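You operate a simulated robot arm through the tools that you are given. There is no shell and no other tool. Be economical: measure what you need, move in short steps, check, and stop when the job is done.

Carry out the task below with a simulated robot arm. There is one attempt and no reset: what you move stays moved.

TASK
Pack up the desk gauge: box its block, lid on, gauge off.
Fine: the block under the probe goes into the wooden box, which stays where it is; lift the probe before the table moves; leave the table slid out.

It is judged by the outcome, as a careful person would: the job done as asked, and still so three seconds after it is handed in. It fails if anything else is knocked over, pushed out of place, dropped, spilled or broken. A push-on lid holds only when it is set on centred and level and pressed home; a screw cap is set on level and turned clockwise until tight.

THE ROBOT
A 7-joint arm with a fingered hand on a trunk, on a base that drives. Base frame: it is fixed to the floor where the robot stands at the start and does not move with it; the origin is under the middle of the robot, x ahead of it, y to its left, z up; the surface under the hand at the start is at about z = 760. Readings come in mm, degrees, newtons and seconds.
With the tool pointing down near the work surface it reaches from about 360 to 840 mm from the robot's upright axis, wherever it stands. Its first joint turns from -115.0 to 115.0 degrees. Places, roughly: gauge probe [700, 0, 900]; gauge switch [900, 100, 800]; gauge table [700, 0, 800]; inside of the wooden box [900, 200, 800]; limit dial [800, 100, 800]; wooden box (15x9x4 cm) [900, 200, 800]. Payload 5 kg.
The tool frame sits at the grasp point between the pads (the TCP): z along the fingers, y along the line on which they close. The tips reach 32 mm beyond it. Largest opening 160 mm; the body of the gripper starts 89 mm behind the TCP. The gripper is a hand of 4 fingers: y runs from the thumb to the fingers, the wrist lies at [0, 0, -267] in the tool frame, and closing takes about 1.5 s.
Orientation is told as [roll, pitch, yaw] about the base's x, y, z axes, in that order, counted from this pose: with the fingers straight down and closing along the base's y, the tool's x points along the base's -x, its y along +y and its z along -z.

THE INTERFACE
- The arm moves only by the tool play_rows. Its argument "steps" is a list of rows, each a list of 7 numbers: the turn, a rotation vector about the base's x, y, z in degrees, then the shift along the base's x, y, z in mm, then the opening, from 0 (shut) to 1 (fully open). In form: [[rx, ry, rz, dx, dy, dz, jaw], ...]. A call has 1 to 12 rows; each row shifts and turns the commanded pose from where the row before left it. A row lasts 0.2 s, in which the tool goes at most 50 mm and 8.6 degrees; a call with a longer step from one row to the next is refused whole, and so is a gripper value outside its range. Where a pose cannot be reached the arm comes as near as it can. A force on the tool above 40 N (or 10 N above the force at the start of the call, whichever is more), or a blocked arm, ends the call early, and 0.2 s more pass. The fingers move at their own pace (about 108 mm/s each) and stop on an object; they squeeze with about 30 N. The grip force told is the motor's: it shows also when the fingers shut on nothing. Time passes only in rows, and 0.2 s behind the last, so rows that do not move let the fingers close. The reply holds the time, the measured pose of the TCP, the force on the tool along the base axes, the opening and the grip force, in the units named above and with some noise, with the torque about the TCP (base axes, N m) and any sound that the robot's microphone picked up.
- Cameras (640 x 400 px; columns grow to the right, rows downward): "scene" is now at [16, 158.2, 1647]; the picture's right is [0.03, -1.00, 0.00], its down [-0.75, -0.02, -0.66] and it looks along [0.66, 0.02, -0.75] (base axes); focal length 252 px, centre (320, 200). "wrist" rides on the gripper at [80, -4, -114] in the tool frame; the picture's right is [0.05, 1.00, 0.00], its down [-0.82, 0.04, -0.58] and it looks along [-0.58, 0.03, 0.82] (tool axes); focal length 265 px, centre (320, 200). There is no depth. A picture from a camera that has moved, and an enlarged one, comes with that camera's place and axes in the base frame and with its lens.
- snapshot(camera): a new picture of that camera. The clock stands still meanwhile.
- lift_body(by): slides the trunk up (or, below 0, down) by that many mm; the arm and the scene camera ride with it, the base frame stays. It gives what a move gives, with no picture.
- base_move(legs): drives the robot by 1 to 6 legs, each [ahead, turn to the left] in mm and degrees, along the robot's own axes; the way and the turn of a leg run together, so that a leg with both is an arc; at most 1500 mm and 180 degrees a leg. The arm and the cameras ride along, it lands a little off, and it stops where it bumps. It gives what a move gives.
- grasp_type(shape): the hand has 4 fingers and takes this shape, open, in about a second: jaw (thumb against the fingers, like two jaws); tri (thumb and two fingers); tip (a fingertip pinch); poke (one finger out to press); point (the index stretched); flat (the hand flat); cup (the hand cupped); fist (a fist). The gripper value then closes the fingers along that shape, each until it touches; the sizes above hold for jaw. It gives what a move gives, with no picture.
- aim_head(pan, tilt): turns the head with the scene camera to pan (to the left, within 155 degrees either way) and tilt (down, from -29 to 69), counted from straight ahead of the robot. It gives what a move gives.
- zoom(camera, box): a new picture of the part [left, top, right, bottom] of that camera's present view, enlarged. The clock stands still meanwhile.
- close_job(): hands the job in; it is judged then, once.

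Go step by step. Nothing tells you exact positions but the pictures and the camera data: compare them with the known pose of the tool, close in by small moves and look again before you grip or let go. The budget is 120 turns and 82 pictures, counting those below and the enlarged ones. Unless the task says otherwise, let go and move clear before handing in, and close with one line.

The tools are called as name(argument=value, ...) on one line, values as JSON. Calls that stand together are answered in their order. play_rows: Moves the arm, as the interface text tells. Its arguments: {"type":"object","properties":{"steps":{"type":"array","items":{"type":"array","items":{"type":"number"}}}},"required":["steps"]} The other tools are called the same way: lift_body (by) slides the trunk up or down; grasp_type (shape) gives the hand a shape; base_move (legs) drives the base; aim_head (pan, tilt) turns the head that bears the scene camera; snapshot (camera) takes a picture; zoom (camera, box) takes an enlarged picture of a part of a camera's view; close_job () hands the job in.

At the start:

```text
time_s: 0.0
eef_pos: [483.5, 306.0, 1145.1]
orientation: [0.1, -0.1, -0.1]
contact_force: [-0.5, -0.2, 1.2]
moment: [0.01, 0.0, 0.0]
gripper_width: 159.8
grip_force: 0.1
shape: jaw
trunk travel left (down, up): [-775.0, 215.0]
robot x, y, heading: [-1.3, -0.4, 0.3]
head pan, tilt: [1.7, 48.9]
```

scene: 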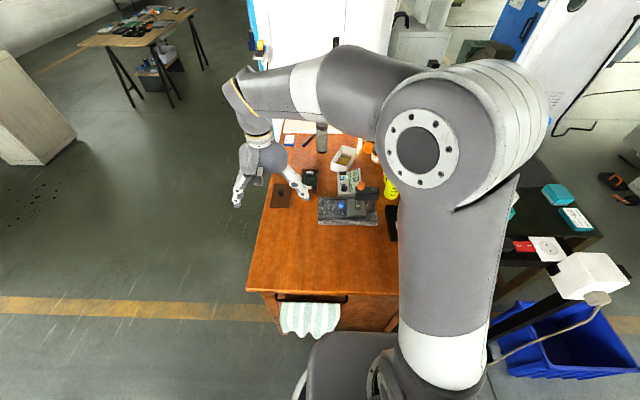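
wrist: 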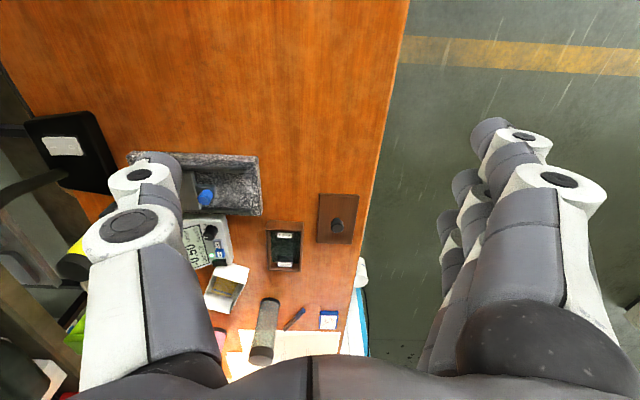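

I see a desk with the gauge (granite base, blue knob), an open wooden box and a brown lid with a knob beside it. I'll look closer first.

zoom(camera="scene", box=[250, 110, 410, 230])

zoom(camera="wrist", box=[20, 110, 380, 370])

```text
3.33 times, centred on (330, 170) of scene
camera zoom: at [16.0, 158.2, 1647.0], right [0.03, -1.0, 0.0], down [-0.75, -0.02, -0.66], along [0.66, 0.02, -0.75], focal length 841 px, centre (287, 300)
```

zoom: 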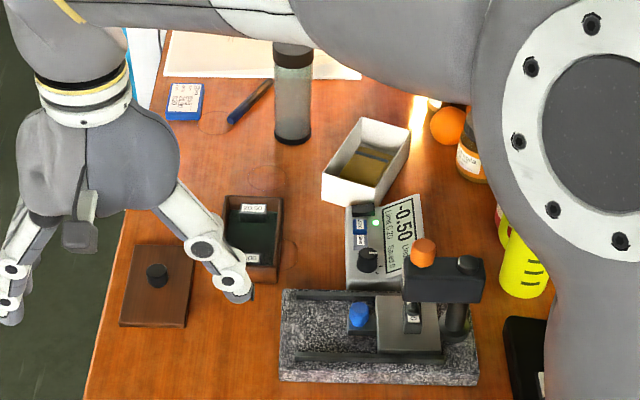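

```text
1.54 times, centred on (200, 240) of wrist
camera zoom: at [404.8, 301.6, 1259.2], right [-0.05, 1.0, 0.0], down [0.82, 0.04, 0.58], along [0.58, 0.03, -0.82], focal length 408 px, centre (505, 138)
```

zoom: 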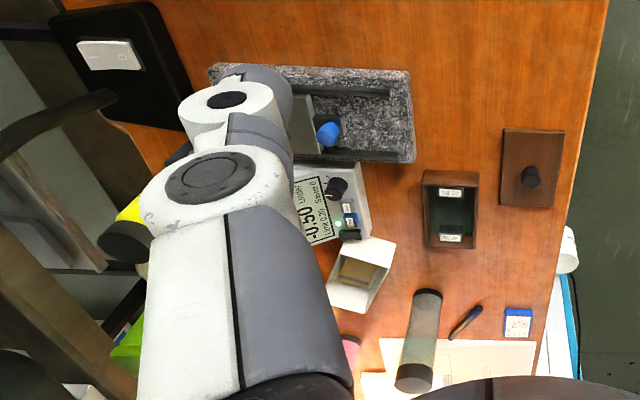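

The gauge is near [720, 10], box near [894, 236], lid near [805, 369]. I'll move the hand over the gauge, high up, to look with the wrist camera.

play_rows(steps=[[0, 0, 0, 10, -48, -6, 1], [0, 0, 0, 10, -48, -6, 1], [0, 0, 0, 10, -48, -6, 1], [0, 0, 0, 10, -48, -6, 1], [0, 0, 0, 10, -48, -6, 1], [0, 0, 0, 10, -46, -6, 1], [0, 0, 0, 0, 0, 0, 1]])

snapshot(camera="wrist")

snapshot(camera="scene")

```text
time_s: 1.6
eef_pos: [542.4, 19.2, 1109.1]
orientation: [-0.1, 0.0, 0.0]
contact_force: [-0.4, -0.1, 0.0]
moment: [0.01, 0.03, 0.01]
gripper_width: 159.6
grip_force: 0.2
shape: jaw
trunk travel left (down, up): [-775.0, 215.0]
robot x, y, heading: [-0.8, -0.4, 0.1]
head pan, tilt: [1.7, 48.9]
```

```text
77 pictures are left
camera wrist: at [464.3, 14.9, 1221.9], right [-0.05, 1.0, 0.0], down [0.82, 0.04, 0.58], along [0.58, 0.03, -0.82], focal length 265 px, centre (320, 200)
```

wrist: 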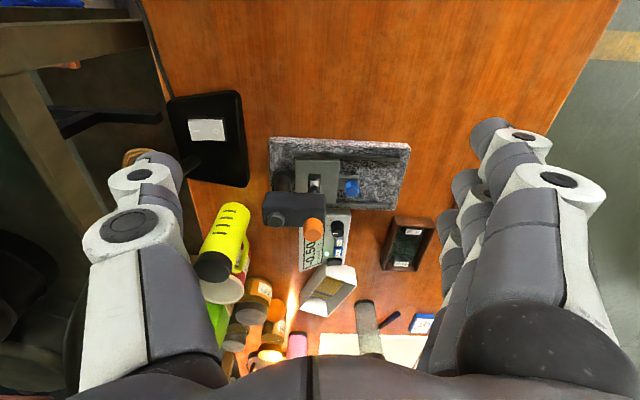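

```text
76 pictures are left
camera scene: at [15.8, 158.6, 1647.0], right [0.03, -1.0, 0.0], down [-0.75, -0.02, -0.66], along [0.66, 0.02, -0.75], focal length 252 px, centre (320, 200)
```

scene: 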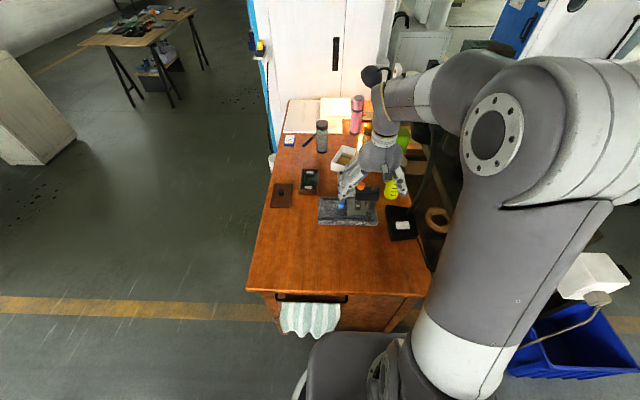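

zoom(camera="wrist", box=[250, 125, 450, 300])

zoom(camera="scene", box=[290, 165, 410, 240])

```text
2.29 times, centred on (350, 212) of wrist
camera zoom: at [464.3, 14.9, 1221.9], right [-0.05, 1.0, 0.0], down [0.82, 0.04, 0.58], along [0.58, 0.03, -0.82], focal length 607 px, centre (251, 171)
```

zoom: 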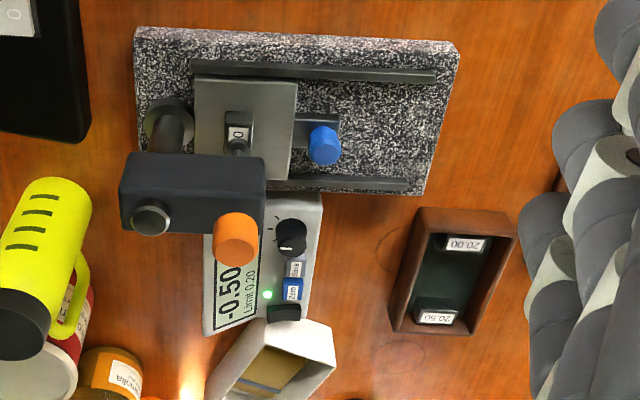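

```text
5.33 times, centred on (350, 202) of scene
camera zoom: at [15.8, 158.6, 1647.0], right [0.03, -1.0, 0.0], down [-0.75, -0.02, -0.66], along [0.66, 0.02, -0.75], focal length 1345 px, centre (160, 187)
```

zoom: 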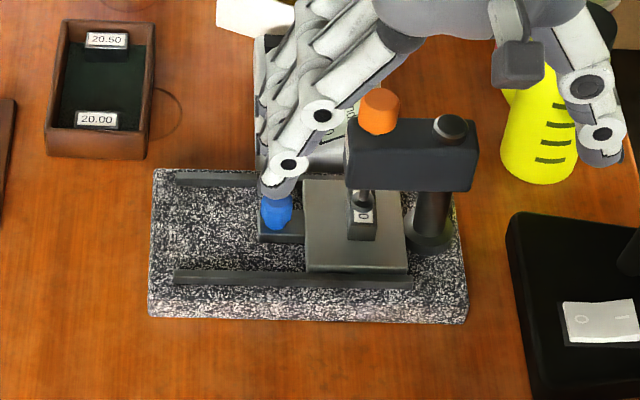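

The box already holds 20.00 and 20.50 blocks at its ends. I'll look closer at the display, its switches and the box.

play_rows(steps=[[0, 0, 0, 30, 40, -15, 1], [0, 0, 0, 30, 40, -15, 1], [0, 0, 0, 30, 40, -15, 1], [0, 0, 0, 0, 0, 0, 1]])

zoom(camera="wrist", box=[180, 120, 460, 320])

```text
refused: row 1 steps farther than a row can; nothing moved
```

```text
2.00 times, centred on (320, 220) of wrist
camera zoom: at [464.3, 14.9, 1221.9], right [-0.05, 1.0, 0.0], down [0.82, 0.04, 0.58], along [0.58, 0.03, -0.82], focal length 531 px, centre (320, 160)
```

zoom: 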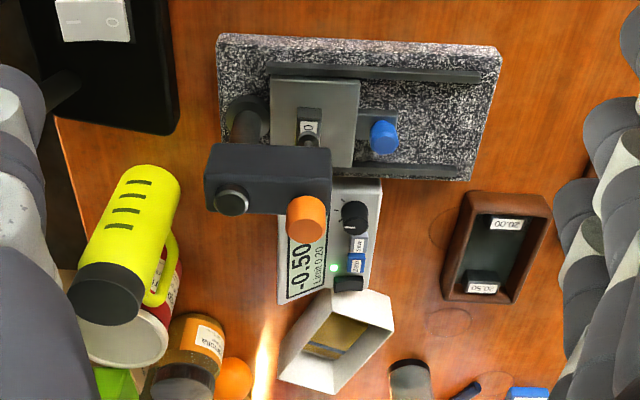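

play_rows(steps=[[0, 0, 0, 25, 35, -25, 1], [0, 0, 0, 25, 35, -25, 1], [0, 0, 0, 25, 35, -25, 1], [0, 0, 0, 25, 35, -25, 1], [0, 0, 0, 0, 0, 0, 1]])

snapshot(camera="wrist")

zoom(camera="wrist", box=[200, 150, 440, 300])

```text
time_s: 2.8
eef_pos: [643.2, 160.0, 1008.9]
orientation: [0.1, 0.1, 0.1]
contact_force: [-0.3, -0.4, 0.0]
moment: [0.01, -0.01, 0.04]
gripper_width: 160.0
grip_force: 0.0
shape: jaw
trunk travel left (down, up): [-775.0, 215.0]
robot x, y, heading: [-0.9, -6.2, 0.1]
head pan, tilt: [1.7, 48.9]
```

```text
72 pictures are left
camera wrist: at [565.4, 155.6, 1123.3], right [-0.05, 1.0, 0.0], down [0.81, 0.04, 0.58], along [0.58, 0.03, -0.82], focal length 265 px, centre (320, 200)
```

wrist: 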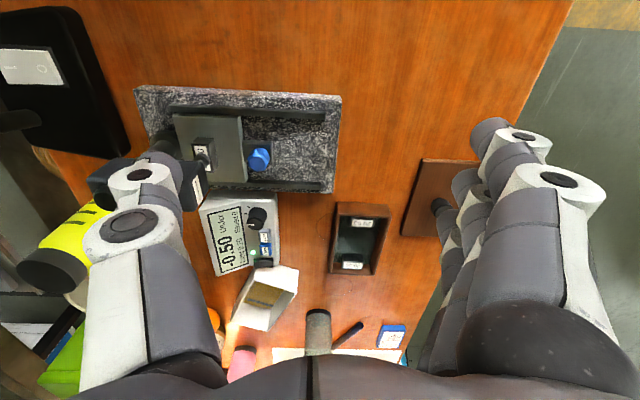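

```text
2.67 times, centred on (320, 225) of wrist
camera zoom: at [565.4, 155.6, 1123.3], right [-0.05, 1.0, 0.0], down [0.81, 0.04, 0.58], along [0.58, 0.03, -0.82], focal length 708 px, centre (320, 133)
```

zoom: 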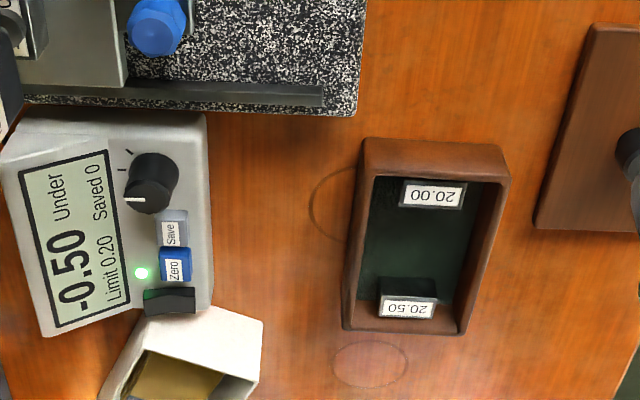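

The unit shows -0.50, power rocker at its end with green LED. Now a closer look at the gauge itself.

play_rows(steps=[[0, 0, 0, -35, -34, 0, 1], [0, 0, 0, -35, -34, 0, 1], [0, 0, 0, -25, -34, -20, 1], [0, 0, 0, -25, -34, -20, 1], [0, 0, 0, 0, 0, -20, 1], [0, 0, 0, 0, 0, 0, 1]])

snapshot(camera="wrist")

zoom(camera="wrist", box=[220, 100, 460, 250])

```text
time_s: 4.2
eef_pos: [524.7, 23.7, 952.4]
orientation: [-0.1, 0.0, 0.0]
contact_force: [0.2, -0.2, -0.6]
moment: [0.02, 0.01, 0.02]
gripper_width: 160.1
grip_force: 0.2
shape: jaw
trunk travel left (down, up): [-775.0, 215.0]
robot x, y, heading: [0.7, 0.2, -0.1]
head pan, tilt: [1.7, 48.9]
```

```text
70 pictures are left
camera wrist: at [447.1, 19.7, 1066.2], right [-0.05, 1.0, 0.0], down [0.82, 0.04, 0.58], along [0.58, 0.03, -0.82], focal length 265 px, centre (320, 200)
```

wrist: 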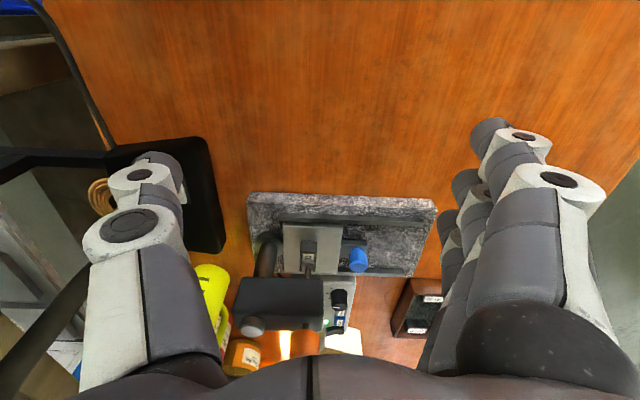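

```text
2.67 times, centred on (340, 175) of wrist
camera zoom: at [447.1, 19.7, 1066.2], right [-0.05, 1.0, 0.0], down [0.82, 0.04, 0.58], along [0.58, 0.03, -0.82], focal length 708 px, centre (267, 267)
```

zoom: 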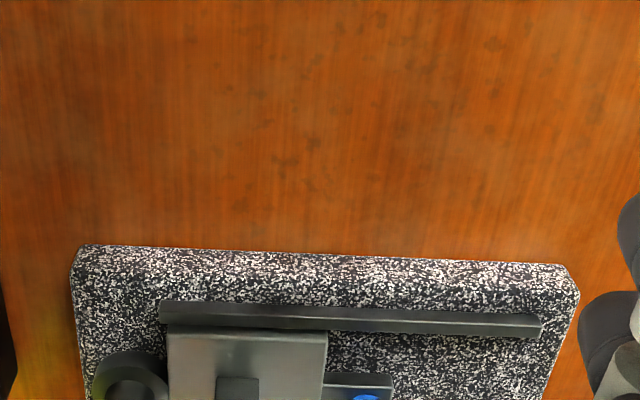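

zoom(camera="wrist", box=[220, 180, 450, 350])

zoom(camera="scene", box=[300, 165, 400, 235])

```text
2.35 times, centred on (335, 265) of wrist
camera zoom: at [447.1, 19.7, 1066.2], right [-0.05, 1.0, 0.0], down [0.82, 0.04, 0.58], along [0.58, 0.03, -0.82], focal length 624 px, centre (285, 47)
```

zoom: 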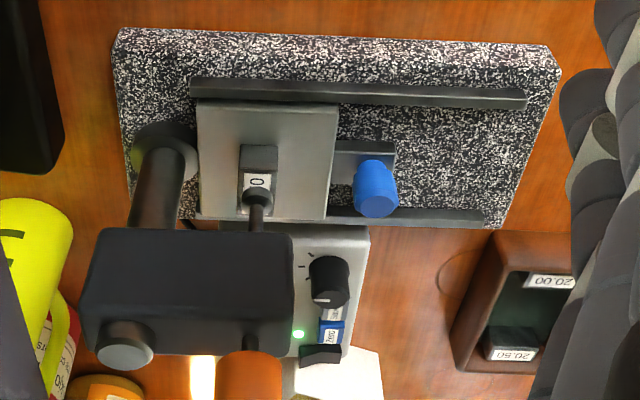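

```text
5.71 times, centred on (350, 200) of scene
camera zoom: at [15.8, 157.9, 1647.1], right [0.03, -1.0, 0.0], down [-0.75, -0.02, -0.66], along [0.66, 0.02, -0.75], focal length 1441 px, centre (149, 200)
```

zoom: 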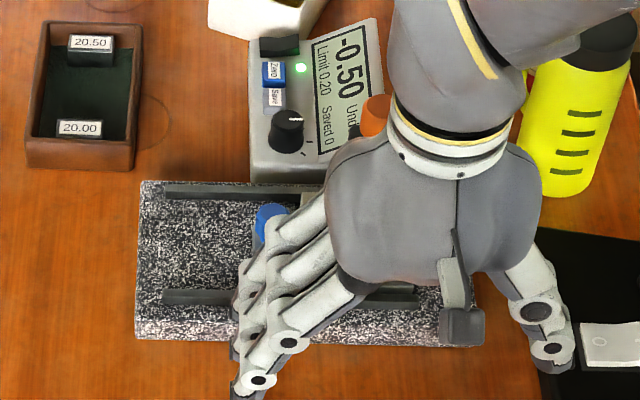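

The orange knob sits on the probe spindle at about [715, 19], z 926–950; pulling it up should lift the probe. I'll rise, turn the hand -90° so it closes along x, and come above it.

play_rows(steps=[[0, 0, -8, 0, 0, 45, 1], [0, 0, -8, 0, 0, 45, 1], [0, 0, -8.2, 18, 0, 0, 1], [0, 0, -8.2, 18, 0, 0, 1], [0, 0, -8.2, 18, 0, 0, 1], [0, 0, -8.2, 18, 0, 0, 1], [0, 0, -8.2, 20, 0, 0, 1], [0, 0, -8.2, 20, 0, 0, 1], [0, 0, -8.2, 20, 0, 0, 1], [0, 0, -8.2, 20, 0, 0, 1], [0, 0, -8.4, 20, -4, 0, 1], [0, 0, 0, 18, 0, 0, 1]])

snapshot(camera="wrist")

snapshot(camera="scene")

```text
time_s: 6.8
eef_pos: [713.7, 19.0, 1039.9]
orientation: [0.0, 0.0, -90.1]
contact_force: [0.0, 0.2, -0.3]
moment: [-0.01, 0.03, 0.03]
gripper_width: 160.0
grip_force: 0.1
shape: jaw
trunk travel left (down, up): [-775.0, 215.0]
robot x, y, heading: [0.7, 3.7, 0.3]
head pan, tilt: [1.7, 48.9]
```

```text
66 pictures are left
camera wrist: at [712.4, 100.4, 1154.5], right [1.0, 0.05, 0.0], down [0.04, -0.82, 0.58], along [0.03, -0.58, -0.82], focal length 265 px, centre (320, 200)
```

wrist: 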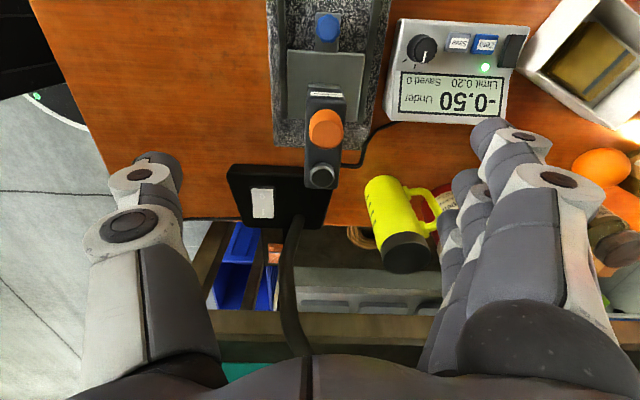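

```text
65 pictures are left
camera scene: at [16.7, 158.0, 1647.0], right [0.03, -1.0, 0.0], down [-0.75, -0.02, -0.66], along [0.66, 0.02, -0.75], focal length 252 px, centre (320, 200)
```

scene: 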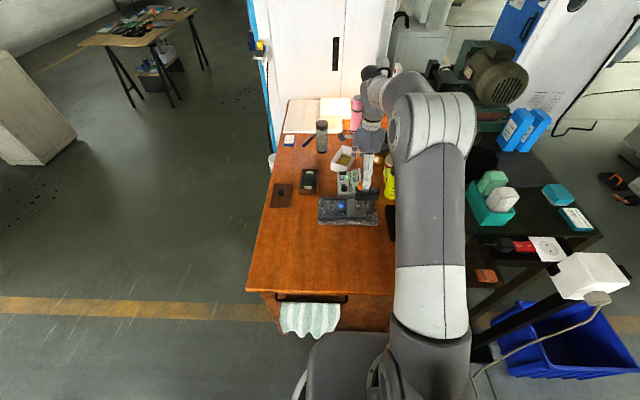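

zoom(camera="wrist", box=[270, 60, 390, 200])

```text
2.86 times, centred on (330, 130) of wrist
camera zoom: at [712.4, 100.4, 1154.5], right [1.0, 0.05, 0.0], down [0.04, -0.82, 0.58], along [0.03, -0.58, -0.82], focal length 758 px, centre (291, 400)
```

zoom: 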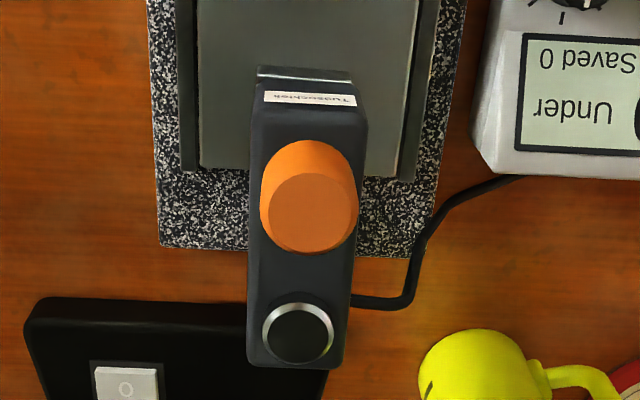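

play_rows(steps=[[0, 0, 0, 4, 1, -25, 1], [0, 0, 0, 3, 0, -25, 1], [0, 0, 0, 0, 0, -22, 0.6], [0, 0, 0, 0, 0, 0, 0.4], [0, 0, 0, 0, 0, 0, 0.4], [0, 0, 0, 0, 0, 0, 0.4]])

snapshot(camera="wrist")

zoom(camera="scene", box=[310, 150, 410, 230])

```text
time_s: 8.2
eef_pos: [722.3, 21.6, 968.4]
orientation: [0.0, 0.0, -90.1]
contact_force: [0.0, 0.2, -0.2]
moment: [0.01, -0.01, 0.02]
gripper_width: 64.9
grip_force: 0.0
shape: jaw
trunk travel left (down, up): [-775.0, 215.0]
robot x, y, heading: [0.3, -1.0, 0.1]
head pan, tilt: [1.7, 48.9]
```

```text
63 pictures are left
camera wrist: at [719.2, 101.6, 1082.1], right [1.0, 0.05, 0.0], down [0.04, -0.82, 0.58], along [0.03, -0.58, -0.82], focal length 265 px, centre (320, 200)
```

wrist: 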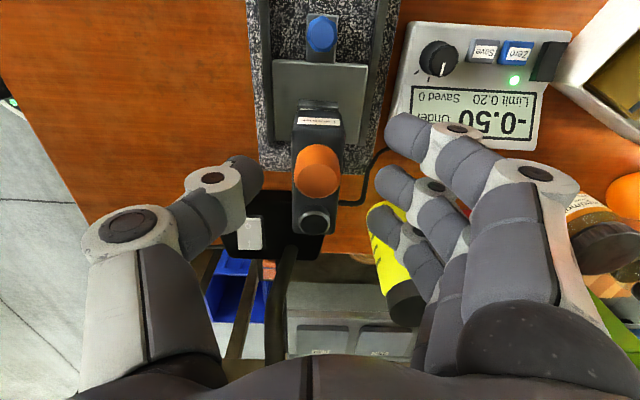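

```text
5.00 times, centred on (360, 190) of scene
camera zoom: at [16.1, 158.0, 1647.0], right [0.03, -1.0, 0.0], down [-0.75, -0.02, -0.66], along [0.66, 0.02, -0.75], focal length 1261 px, centre (120, 250)
```

zoom: 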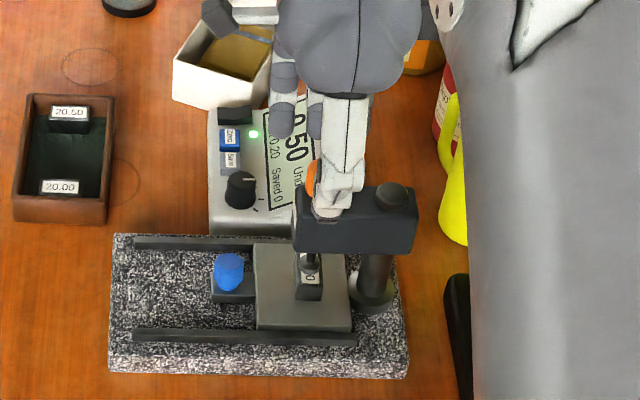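

play_rows(steps=[[0, 0, 0, 0, -2, -8, 0.4], [0, 0, 0, 0, 0, 0, 0.1], [0, 0, 0, 0, 0, 0, 0.1], [0, 0, 0, 0, 0, 0, 0.1], [0, 0, 0, 0, 0, 0, 0.1], [0, 0, 0, 0, 0, 0, 0.1]])

snapshot(camera="wrist")

```text
time_s: 9.6
eef_pos: [718.6, 19.2, 959.8]
orientation: [0.0, 0.0, -90.0]
contact_force: [-16.9, 0.8, -0.9]
moment: [-0.02, 0.25, -0.02]
gripper_width: 9.3
grip_force: 30.2
shape: jaw
trunk travel left (down, up): [-775.0, 215.0]
robot x, y, heading: [-0.3, -1.5, 0.2]
head pan, tilt: [1.7, 48.9]
```

```text
61 pictures are left
camera wrist: at [717.2, 99.4, 1073.6], right [1.0, 0.05, 0.0], down [0.04, -0.82, 0.58], along [0.03, -0.58, -0.82], focal length 265 px, centre (320, 200)
```

wrist: 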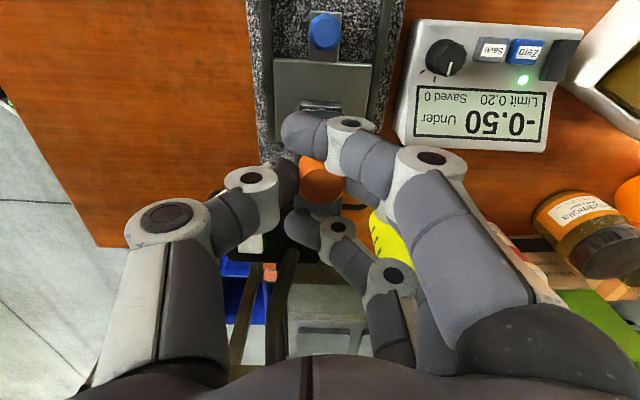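

The grip looks uneven with a sideways force, so I'll release and try a pinch shape instead.

play_rows(steps=[[0, 0, 0, 0, 0, 0, 0.4], [0, 0, 0, 0, 0, 0, 0.5], [0, 0, 0, 0, 0, 20, 0.6], [0, 0, 0, 0, 0, 30, 0.6], [0, 0, 0, 0, 0, 30, 0.6]])

grasp_type(shape="tri")

snapshot(camera="wrist")

```text
time_s: 10.8
eef_pos: [721.2, 19.4, 1041.1]
orientation: [0.2, 0.0, -90.1]
contact_force: [-0.4, 0.1, -0.8]
moment: [0.02, -0.04, 0.03]
gripper_width: 95.6
grip_force: 0.0
shape: jaw
trunk travel left (down, up): [-775.0, 215.0]
robot x, y, heading: [-0.5, 2.9, 0.2]
head pan, tilt: [1.7, 48.9]
```

```text
time_s: 11.7
eef_pos: [721.0, 19.2, 1041.2]
orientation: [0.0, 0.0, -89.9]
contact_force: [0.2, 0.8, -0.3]
moment: [-0.04, -0.02, 0.03]
gripper_width: 160.1
grip_force: 0.0
shape: tri
trunk travel left (down, up): [-775.0, 215.0]
robot x, y, heading: [-2.4, -3.2, -0.1]
head pan, tilt: [1.7, 48.9]
```

```text
60 pictures are left
camera wrist: at [718.9, 99.9, 1154.4], right [1.0, 0.05, 0.0], down [0.04, -0.82, 0.58], along [0.03, -0.58, -0.82], focal length 265 px, centre (320, 200)
```

wrist: 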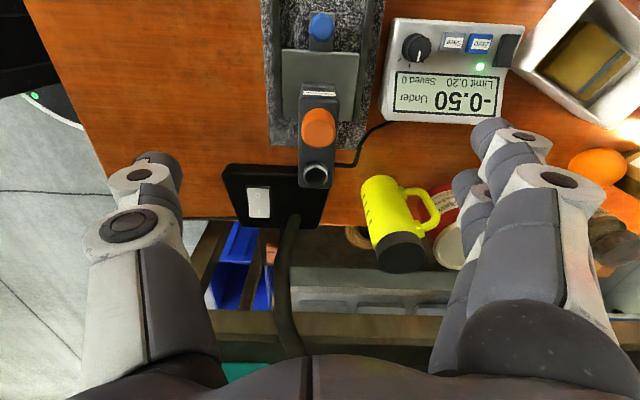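

play_rows(steps=[[0, 0, 0, 0, 0, 0, 0.15], [0, 0, 0, 0, 0, 0, 0.15], [0, 0, 0, 0, 0, 0, 0.15], [0, 0, 0, 0, 0, 0, 0.15]])

snapshot(camera="wrist")

grasp_type(shape="tip")

play_rows(steps=[[0, 0, 0, 0, 0, 0, 0.15], [0, 0, 0, 0, 0, 0, 0.15], [0, 0, 0, 0, 0, 0, 0.15], [0, 0, 0, 0, 0, 0, 0.15]])

snapshot(camera="wrist")

```text
time_s: 12.7
eef_pos: [721.1, 19.3, 1039.7]
orientation: [0.0, 0.0, -89.9]
contact_force: [0.4, 1.1, 0.8]
moment: [0.01, 0.03, -0.01]
gripper_width: 24.8
grip_force: 0.1
shape: tri
trunk travel left (down, up): [-775.0, 215.0]
robot x, y, heading: [0.3, 0.3, -0.2]
head pan, tilt: [1.7, 48.9]
```

```text
59 pictures are left
camera wrist: at [718.9, 99.9, 1154.6], right [1.0, 0.05, 0.0], down [0.04, -0.82, 0.58], along [0.03, -0.58, -0.82], focal length 265 px, centre (320, 200)
```

wrist: 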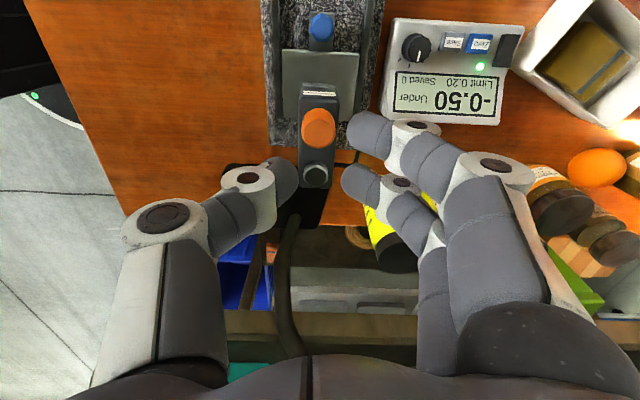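

```text
time_s: 13.6
eef_pos: [722.1, 20.1, 1040.2]
orientation: [-0.1, 0.0, -90.0]
contact_force: [0.7, -0.8, 1.0]
moment: [0.02, 0.03, -0.01]
gripper_width: 160.2
grip_force: 0.0
shape: tip
trunk travel left (down, up): [-775.0, 215.0]
robot x, y, heading: [1.9, 0.8, 0.2]
head pan, tilt: [1.7, 48.9]
```

```text
time_s: 14.6
eef_pos: [721.7, 20.2, 1040.5]
orientation: [0.0, -0.1, -90.0]
contact_force: [-0.5, -0.1, 0.6]
moment: [0.01, -0.01, 0.03]
gripper_width: 24.6
grip_force: 0.1
shape: tip
trunk travel left (down, up): [-775.0, 215.0]
robot x, y, heading: [-0.2, -3.5, 0.1]
head pan, tilt: [1.7, 48.9]
```

```text
58 pictures are left
camera wrist: at [718.9, 99.9, 1154.6], right [1.0, 0.05, 0.0], down [0.04, -0.82, 0.58], along [0.03, -0.58, -0.82], focal length 265 px, centre (320, 200)
```

wrist: 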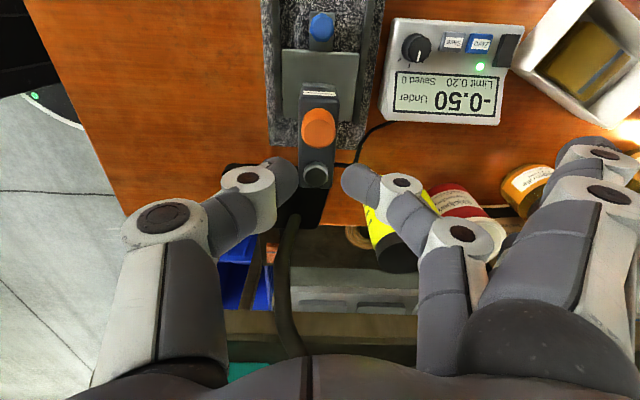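

Tip pinch puts a single finger against the thumb, which suits the knob. I'll descend and pinch.

play_rows(steps=[[0, 0, 0, 0, 0, -20, 0.4], [0, 0, 0, 0, 0, -30, 0.4], [0, 0, 0, 0, 0, -30, 0.4], [0, 0, 0, 0, 0, 0, 0.1], [0, 0, 0, 0, 0, 0, 0.1], [0, 0, 0, 0, 0, 0, 0.1], [0, 0, 0, 0, 0, 0, 0.1], [0, 0, 0, 0, 0, 0, 0.1]])

snapshot(camera="wrist")

```text
time_s: 16.4
eef_pos: [720.9, 21.3, 959.1]
orientation: [0.0, 0.0, -90.0]
contact_force: [-2.1, 0.8, -1.3]
moment: [0.0, 0.01, -0.04]
gripper_width: 21.7
grip_force: 29.9
shape: tip
trunk travel left (down, up): [-775.0, 215.0]
robot x, y, heading: [-0.9, -1.6, 0.1]
head pan, tilt: [1.7, 48.9]
```

```text
57 pictures are left
camera wrist: at [718.6, 101.0, 1074.0], right [1.0, 0.05, 0.0], down [0.04, -0.82, 0.58], along [0.03, -0.58, -0.82], focal length 265 px, centre (320, 200)
```

wrist: 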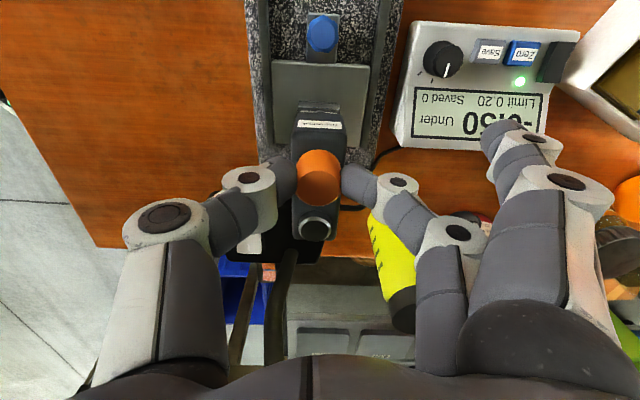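

The knob is pinched evenly. I'll pull up slowly in small steps.

play_rows(steps=[[0, 0, 0, 0, 0, 2, 0.1], [0, 0, 0, 0, 0, 2, 0.1], [0, 0, 0, 0, 0, 2, 0.1], [0, 0, 0, 0, 0, 2, 0.1], [0, 0, 0, 0, 0, 0, 0.1]])

snapshot(camera="wrist")

zoom(camera="scene", box=[310, 160, 390, 220])

```text
time_s: 17.6
eef_pos: [720.7, 20.7, 966.7]
orientation: [0.1, 0.1, -89.8]
contact_force: [0.4, 5.4, -0.8]
moment: [0.15, -0.07, -0.01]
gripper_width: 21.4
grip_force: 29.5
shape: tip
trunk travel left (down, up): [-775.0, 215.0]
robot x, y, heading: [0.4, -1.0, 0.0]
head pan, tilt: [1.7, 48.9]
```

```text
56 pictures are left
camera wrist: at [718.3, 100.8, 1081.2], right [1.0, 0.05, 0.0], down [0.04, -0.82, 0.58], along [0.03, -0.58, -0.82], focal length 265 px, centre (320, 200)
```

wrist: 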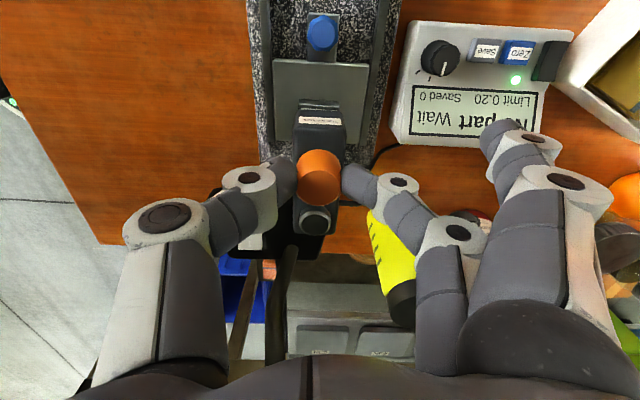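

```text
6.67 times, centred on (350, 190) of scene
camera zoom: at [16.1, 158.9, 1647.0], right [0.03, -1.0, 0.0], down [-0.75, -0.02, -0.66], along [0.66, 0.02, -0.75], focal length 1682 px, centre (120, 267)
```

zoom: 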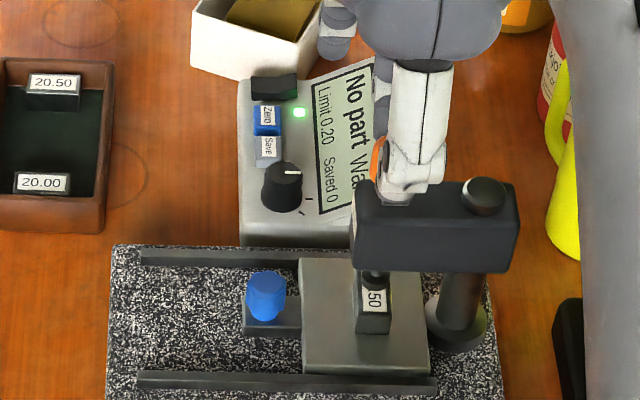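

The probe rises ("No part / Wait"). I'll pull further up to its stop so it latches.

play_rows(steps=[[0, 0, 0, 0, 0, 3, 0.1], [0, 0, 0, 0, 0, 3, 0.1], [0, 0, 0, 0, 0, 3, 0.1], [0, 0, 0, 0, 0, 3, 0.1], [0, 0, 0, 0, 0, 0, 0.1]])

zoom(camera="scene", box=[310, 160, 390, 220])

```text
time_s: 18.8
eef_pos: [720.7, 20.9, 979.2]
orientation: [0.1, 0.0, -89.9]
contact_force: [-1.4, 8.8, 2.2]
moment: [0.15, -0.02, -0.08]
gripper_width: 21.5
grip_force: 30.0
shape: tip
trunk travel left (down, up): [-775.0, 215.0]
robot x, y, heading: [-0.6, 5.3, -0.1]
head pan, tilt: [1.7, 48.9]
```

```text
6.67 times, centred on (350, 190) of scene
camera zoom: at [15.4, 159.4, 1647.0], right [0.03, -1.0, 0.0], down [-0.75, -0.02, -0.66], along [0.66, 0.02, -0.75], focal length 1682 px, centre (120, 267)
```

zoom: 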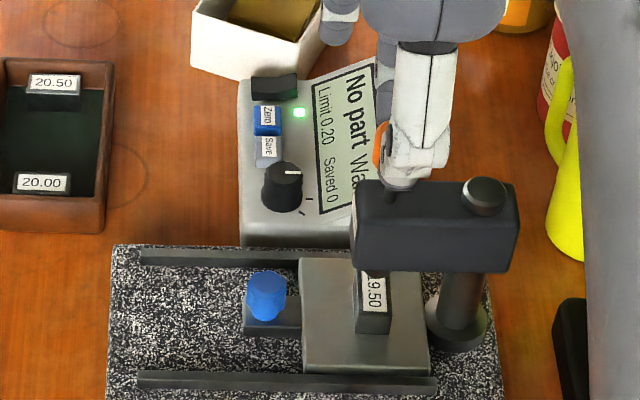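

play_rows(steps=[[0, 0, 0, 0, 0, 2, 0.1], [0, 0, 0, 0, 0, 2, 0.1], [0, 0, 0, 0, 0, 2, 0.1], [0, 0, 0, 0, 0, 0, 0.1]])

snapshot(camera="wrist")

```text
time_s: 19.8
eef_pos: [721.2, 20.6, 982.6]
orientation: [-0.3, -0.1, -90.0]
contact_force: [0.9, 8.5, -14.5]
moment: [0.2, -0.12, 0.01]
gripper_width: 21.1
grip_force: 30.1
shape: tip
trunk travel left (down, up): [-775.0, 215.0]
robot x, y, heading: [1.4, -1.5, -0.1]
head pan, tilt: [1.7, 48.9]
```

```text
53 pictures are left
camera wrist: at [718.9, 100.9, 1096.2], right [1.0, 0.05, 0.0], down [0.04, -0.81, 0.58], along [0.03, -0.58, -0.82], focal length 265 px, centre (320, 200)
```

wrist: 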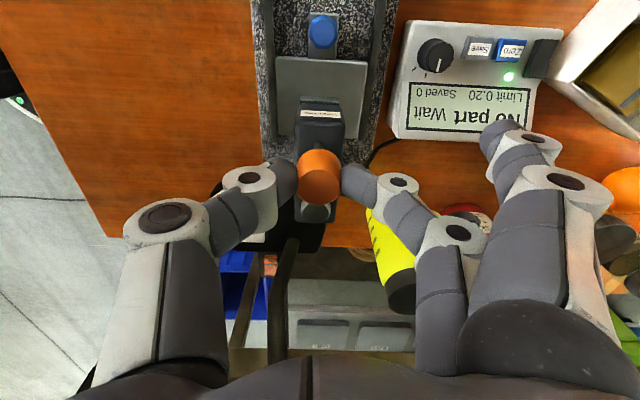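

Stop reached (about 22 mm up, -14 N). I'll ease back 1 mm, release slowly, and check that it stays.

play_rows(steps=[[0, 0, 0, 0, 0, -2, 0.1], [0, 0, 0, 0, 0, 0, 0.3], [0, 0, 0, 0, 0, 0, 0.45], [0, 0, 0, 0, 0, 0, 0.45], [0, 0, 0, 0, 0, 0, 0.45]])

zoom(camera="scene", box=[310, 160, 390, 220])

```text
time_s: 21.0
eef_pos: [721.9, 19.9, 982.3]
orientation: [0.1, 0.0, -90.0]
contact_force: [-0.1, 0.3, -0.6]
moment: [-0.03, 0.01, -0.03]
gripper_width: 71.3
grip_force: 0.0
shape: tip
trunk travel left (down, up): [-775.0, 215.0]
robot x, y, heading: [-0.4, -2.2, 0.3]
head pan, tilt: [1.7, 48.9]
```

```text
6.67 times, centred on (350, 190) of scene
camera zoom: at [16.2, 158.3, 1647.1], right [0.03, -1.0, 0.0], down [-0.75, -0.02, -0.66], along [0.66, 0.02, -0.75], focal length 1682 px, centre (120, 267)
```

zoom: 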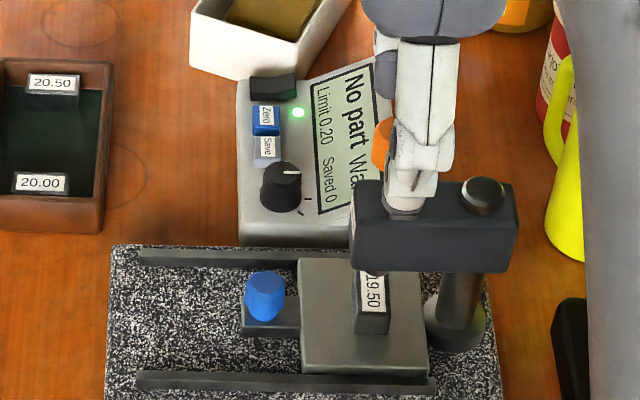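

The probe stays up. Next is the blue knob at about [725, 83]. I'll rise, move over it and look again.

play_rows(steps=[[0, 0, 0, 0, 0, 30, 0.45], [0, 0, 0, 0, 0, 25, 0.45], [0, 0, 0, 1, 32, 0, 0.45], [0, 0, 0, 1, 32, 0, 0.45], [0, 0, 0, 0, 0, -45, 0.45], [0, 0, 0, 0, 0, -45, 0.45], [0, 0, 0, 0, 0, -40, 0.45], [0, 0, 0, 0, 0, 0, 0.45]])

snapshot(camera="wrist")

zoom(camera="scene", box=[300, 160, 400, 230])

```text
time_s: 22.8
eef_pos: [722.9, 81.1, 907.4]
orientation: [0.1, 0.0, -90.0]
contact_force: [-0.2, -0.1, 0.3]
moment: [0.04, 0.03, -0.02]
gripper_width: 71.6
grip_force: 0.1
shape: tip
trunk travel left (down, up): [-775.0, 215.0]
robot x, y, heading: [3.6, 1.3, 0.2]
head pan, tilt: [1.7, 48.9]
```

```text
51 pictures are left
camera wrist: at [719.2, 161.6, 1021.8], right [1.0, 0.05, 0.0], down [0.04, -0.82, 0.58], along [0.03, -0.58, -0.82], focal length 265 px, centre (320, 200)
```

wrist: 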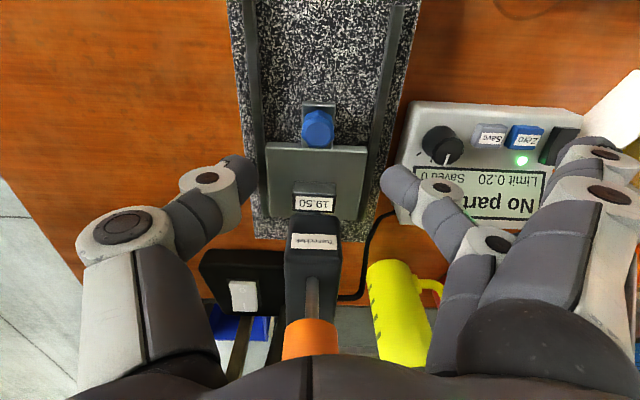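

```text
5.71 times, centred on (350, 195) of scene
camera zoom: at [15.9, 158.2, 1647.1], right [0.03, -1.0, 0.0], down [-0.75, -0.02, -0.66], along [0.66, 0.02, -0.75], focal length 1441 px, centre (149, 229)
```

zoom: 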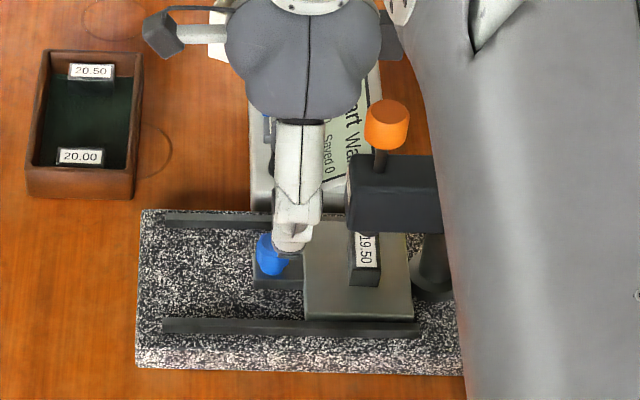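

play_rows(steps=[[0, 0, 0, 0, 3, -25, 0.4], [0, 0, 0, 0, 0, -20, 0.4], [0, 0, 0, 0, 0, 0, 0.4]])

snapshot(camera="wrist")

zoom(camera="scene", box=[310, 170, 390, 230])

```text
time_s: 23.6
eef_pos: [722.7, 84.7, 862.2]
orientation: [0.0, 0.0, -90.0]
contact_force: [-0.3, 0.4, -1.0]
moment: [-0.01, -0.01, 0.01]
gripper_width: 64.8
grip_force: 0.0
shape: tip
trunk travel left (down, up): [-775.0, 215.0]
robot x, y, heading: [-2.7, 0.8, 0.0]
head pan, tilt: [1.7, 48.9]
```

```text
49 pictures are left
camera wrist: at [720.2, 164.0, 976.4], right [1.0, 0.05, 0.0], down [0.04, -0.82, 0.58], along [0.03, -0.58, -0.82], focal length 265 px, centre (320, 200)
```

wrist: 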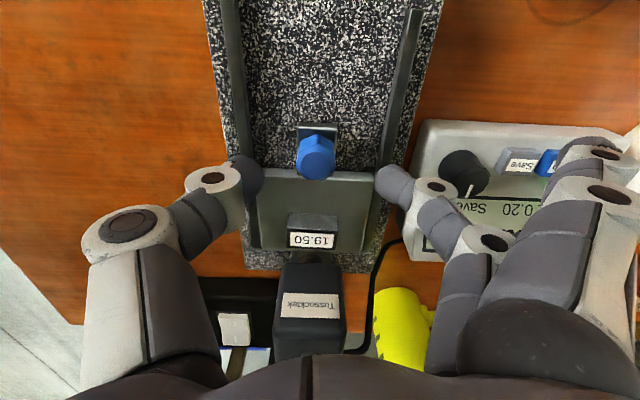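

```text
6.67 times, centred on (350, 200) of scene
camera zoom: at [15.9, 158.2, 1647.1], right [0.03, -1.0, 0.0], down [-0.75, -0.02, -0.66], along [0.66, 0.02, -0.75], focal length 1682 px, centre (120, 200)
```

zoom: 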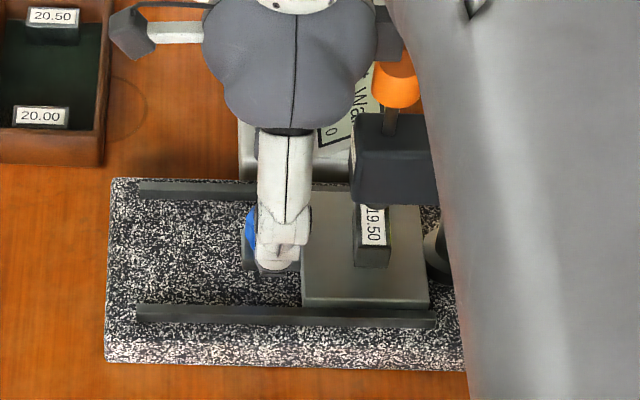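

play_rows(steps=[[0, 0, 0, 0, 0, -10, 0.4], [0, 0, 0, 0, 0, -10, 0.4], [0, 0, 0, 0, 0, -3, 0.4], [0, 0, 0, 0, 0, 0, 0.2]])

snapshot(camera="wrist")

```text
time_s: 24.6
eef_pos: [722.5, 86.3, 840.0]
orientation: [0.0, 0.0, -90.0]
contact_force: [-0.3, 0.2, 0.4]
moment: [0.01, 0.01, 0.02]
gripper_width: 32.7
grip_force: 0.0
shape: tip
trunk travel left (down, up): [-775.0, 215.0]
robot x, y, heading: [3.1, -0.1, 0.2]
head pan, tilt: [1.7, 48.9]
```

```text
47 pictures are left
camera wrist: at [719.5, 165.6, 954.0], right [1.0, 0.05, 0.0], down [0.04, -0.82, 0.58], along [0.03, -0.58, -0.82], focal length 265 px, centre (320, 200)
```

wrist: 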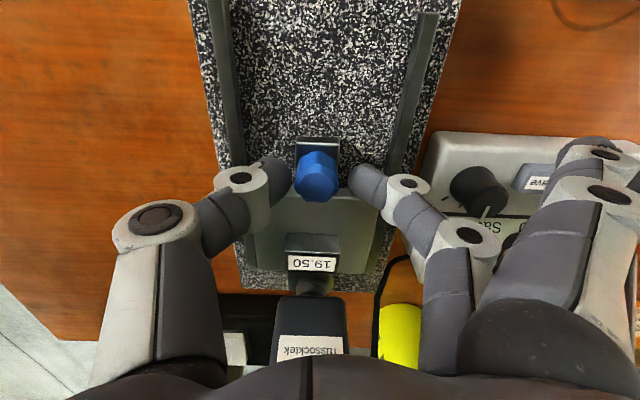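

play_rows(steps=[[0, 0, 0, 0, 0, -3, 0.05], [0, 0, 0, 0, 0, 0, 0.05], [0, 0, 0, 0, 0, 0, 0.05], [0, 0, 0, 0, 0, 0, 0.05]])

snapshot(camera="wrist")

```text
time_s: 25.6
eef_pos: [721.3, 85.5, 837.4]
orientation: [0.1, 0.0, -90.0]
contact_force: [-6.1, -1.7, 7.1]
moment: [-0.06, 0.14, 0.0]
gripper_width: 18.4
grip_force: 30.3
shape: tip
trunk travel left (down, up): [-775.0, 215.0]
robot x, y, heading: [-2.7, 0.1, -0.1]
head pan, tilt: [1.7, 48.9]
```

```text
46 pictures are left
camera wrist: at [719.1, 165.4, 951.8], right [1.0, 0.05, 0.0], down [0.04, -0.82, 0.58], along [0.03, -0.58, -0.82], focal length 265 px, centre (320, 200)
```

wrist: 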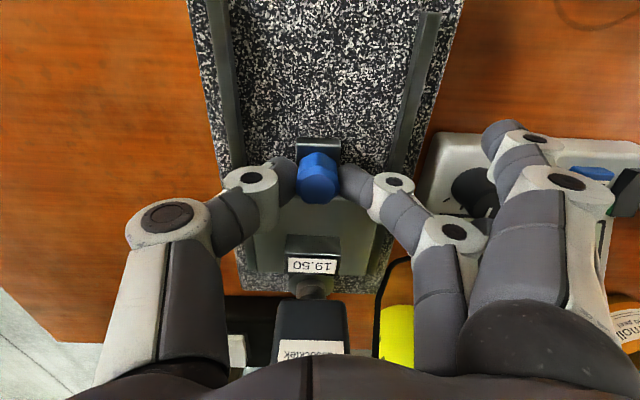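

zoom(camera="scene", box=[310, 160, 390, 230])

```text
5.71 times, centred on (350, 195) of scene
camera zoom: at [14.6, 158.0, 1647.1], right [0.03, -1.0, 0.0], down [-0.75, -0.02, -0.66], along [0.66, 0.02, -0.75], focal length 1441 px, centre (149, 229)
```

zoom: 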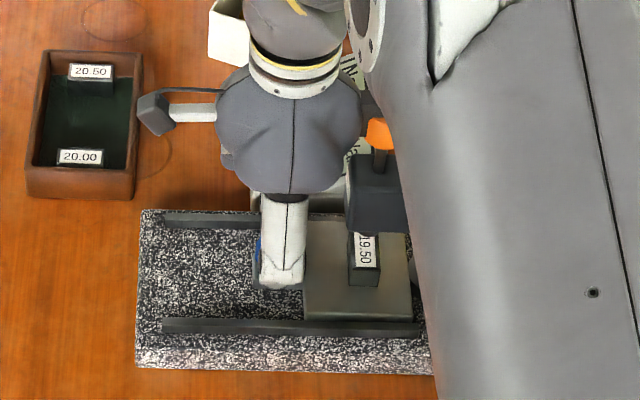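

The unused fingers may be hovering right over the display's dial in this orientation, so I won't drag like this. I'll release, rise, look, and regrip with yaw 0 where the spare fingers hang over free space.

play_rows(steps=[[0, 0, 0, 0, 0, 0, 0.25], [0, 0, 0, 0, 0, 0, 0.3], [0, 0, 0, 0, 0, 30, 0.3], [0, 0, 0, 0, 0, 45, 0.3], [0, 0, 0, 0, 10, 45, 0.3]])

play_rows(steps=[[0, 0, 8.2, 0, 0, 0, 0.3], [0, 0, 8.2, 0, 0, 0, 0.3], [0, 0, 8.2, 0, 0, 0, 0.3], [0, 0, 8.2, 0, 0, 0, 0.3], [0, 0, 8.2, 0, 0, 0, 0.3], [0, 0, 8.2, 0, 0, 0, 0.3], [0, 0, 8.2, 0, 0, 0, 0.3], [0, 0, 8.2, 0, 0, 0, 0.3], [0, 0, 8.2, 0, 0, 0, 0.3], [0, 0, 8.2, 0, 0, 0, 0.3], [0, 0, 8, 0, 0, 0, 0.3], [0, 0, 0, 0, -4, -10, 0.3]])

snapshot(camera="wrist")

zoom(camera="scene", box=[300, 150, 400, 230])

```text
time_s: 26.8
eef_pos: [722.4, 97.0, 957.2]
orientation: [0.0, -0.1, -90.1]
contact_force: [1.0, -0.3, -0.5]
moment: [0.0, -0.02, 0.0]
gripper_width: 47.6
grip_force: 0.1
shape: tip
trunk travel left (down, up): [-775.0, 215.0]
robot x, y, heading: [-1.9, -0.2, 0.0]
head pan, tilt: [1.7, 48.9]
```

```text
time_s: 29.4
eef_pos: [723.1, 91.2, 946.0]
orientation: [0.1, 0.1, 0.1]
contact_force: [1.4, 2.0, -0.6]
moment: [-0.01, 0.02, 0.05]
gripper_width: 47.1
grip_force: 0.1
shape: tip
trunk travel left (down, up): [-775.0, 215.0]
robot x, y, heading: [-0.5, -2.4, -0.5]
head pan, tilt: [1.7, 48.9]
```

```text
44 pictures are left
camera wrist: at [644.2, 86.4, 1060.7], right [-0.05, 1.0, 0.0], down [0.81, 0.04, 0.58], along [0.58, 0.03, -0.82], focal length 265 px, centre (320, 200)
```

wrist: 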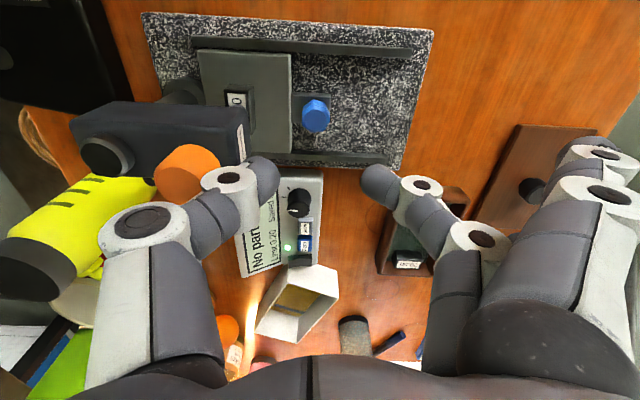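

```text
5.00 times, centred on (350, 190) of scene
camera zoom: at [16.5, 157.7, 1647.1], right [0.03, -1.0, 0.0], down [-0.75, -0.02, -0.66], along [0.66, 0.02, -0.75], focal length 1261 px, centre (170, 250)
```

zoom: 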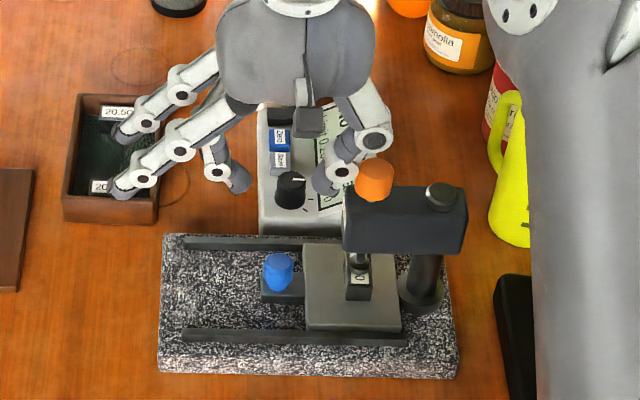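

The probe seems lower again; I need a closer look.

zoom(camera="scene", box=[330, 170, 380, 220])

zoom(camera="wrist", box=[150, 50, 350, 280])

```text
8.00 times, centred on (355, 195) of scene
camera zoom: at [16.5, 157.7, 1647.1], right [0.03, -1.0, 0.0], down [-0.75, -0.02, -0.66], along [0.66, 0.02, -0.75], focal length 2018 px, centre (40, 240)
```

zoom: 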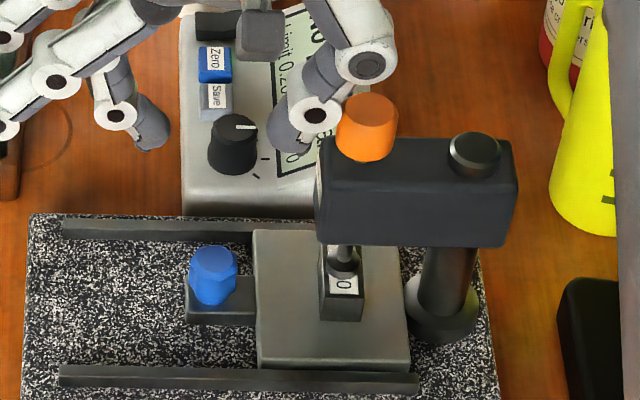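

```text
1.74 times, centred on (250, 165) of wrist
camera zoom: at [644.2, 86.4, 1060.7], right [-0.05, 1.0, 0.0], down [0.81, 0.04, 0.58], along [0.58, 0.03, -0.82], focal length 462 px, centre (442, 261)
```

zoom: 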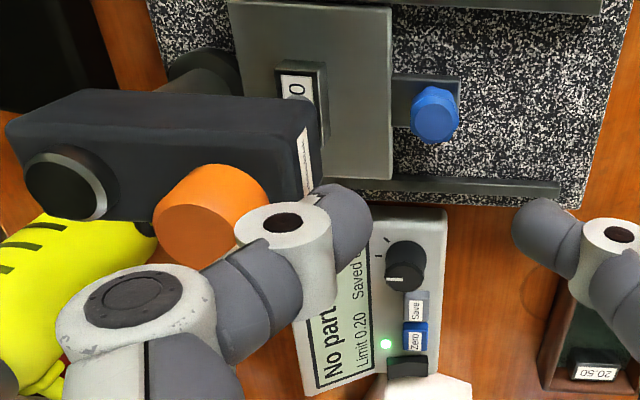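

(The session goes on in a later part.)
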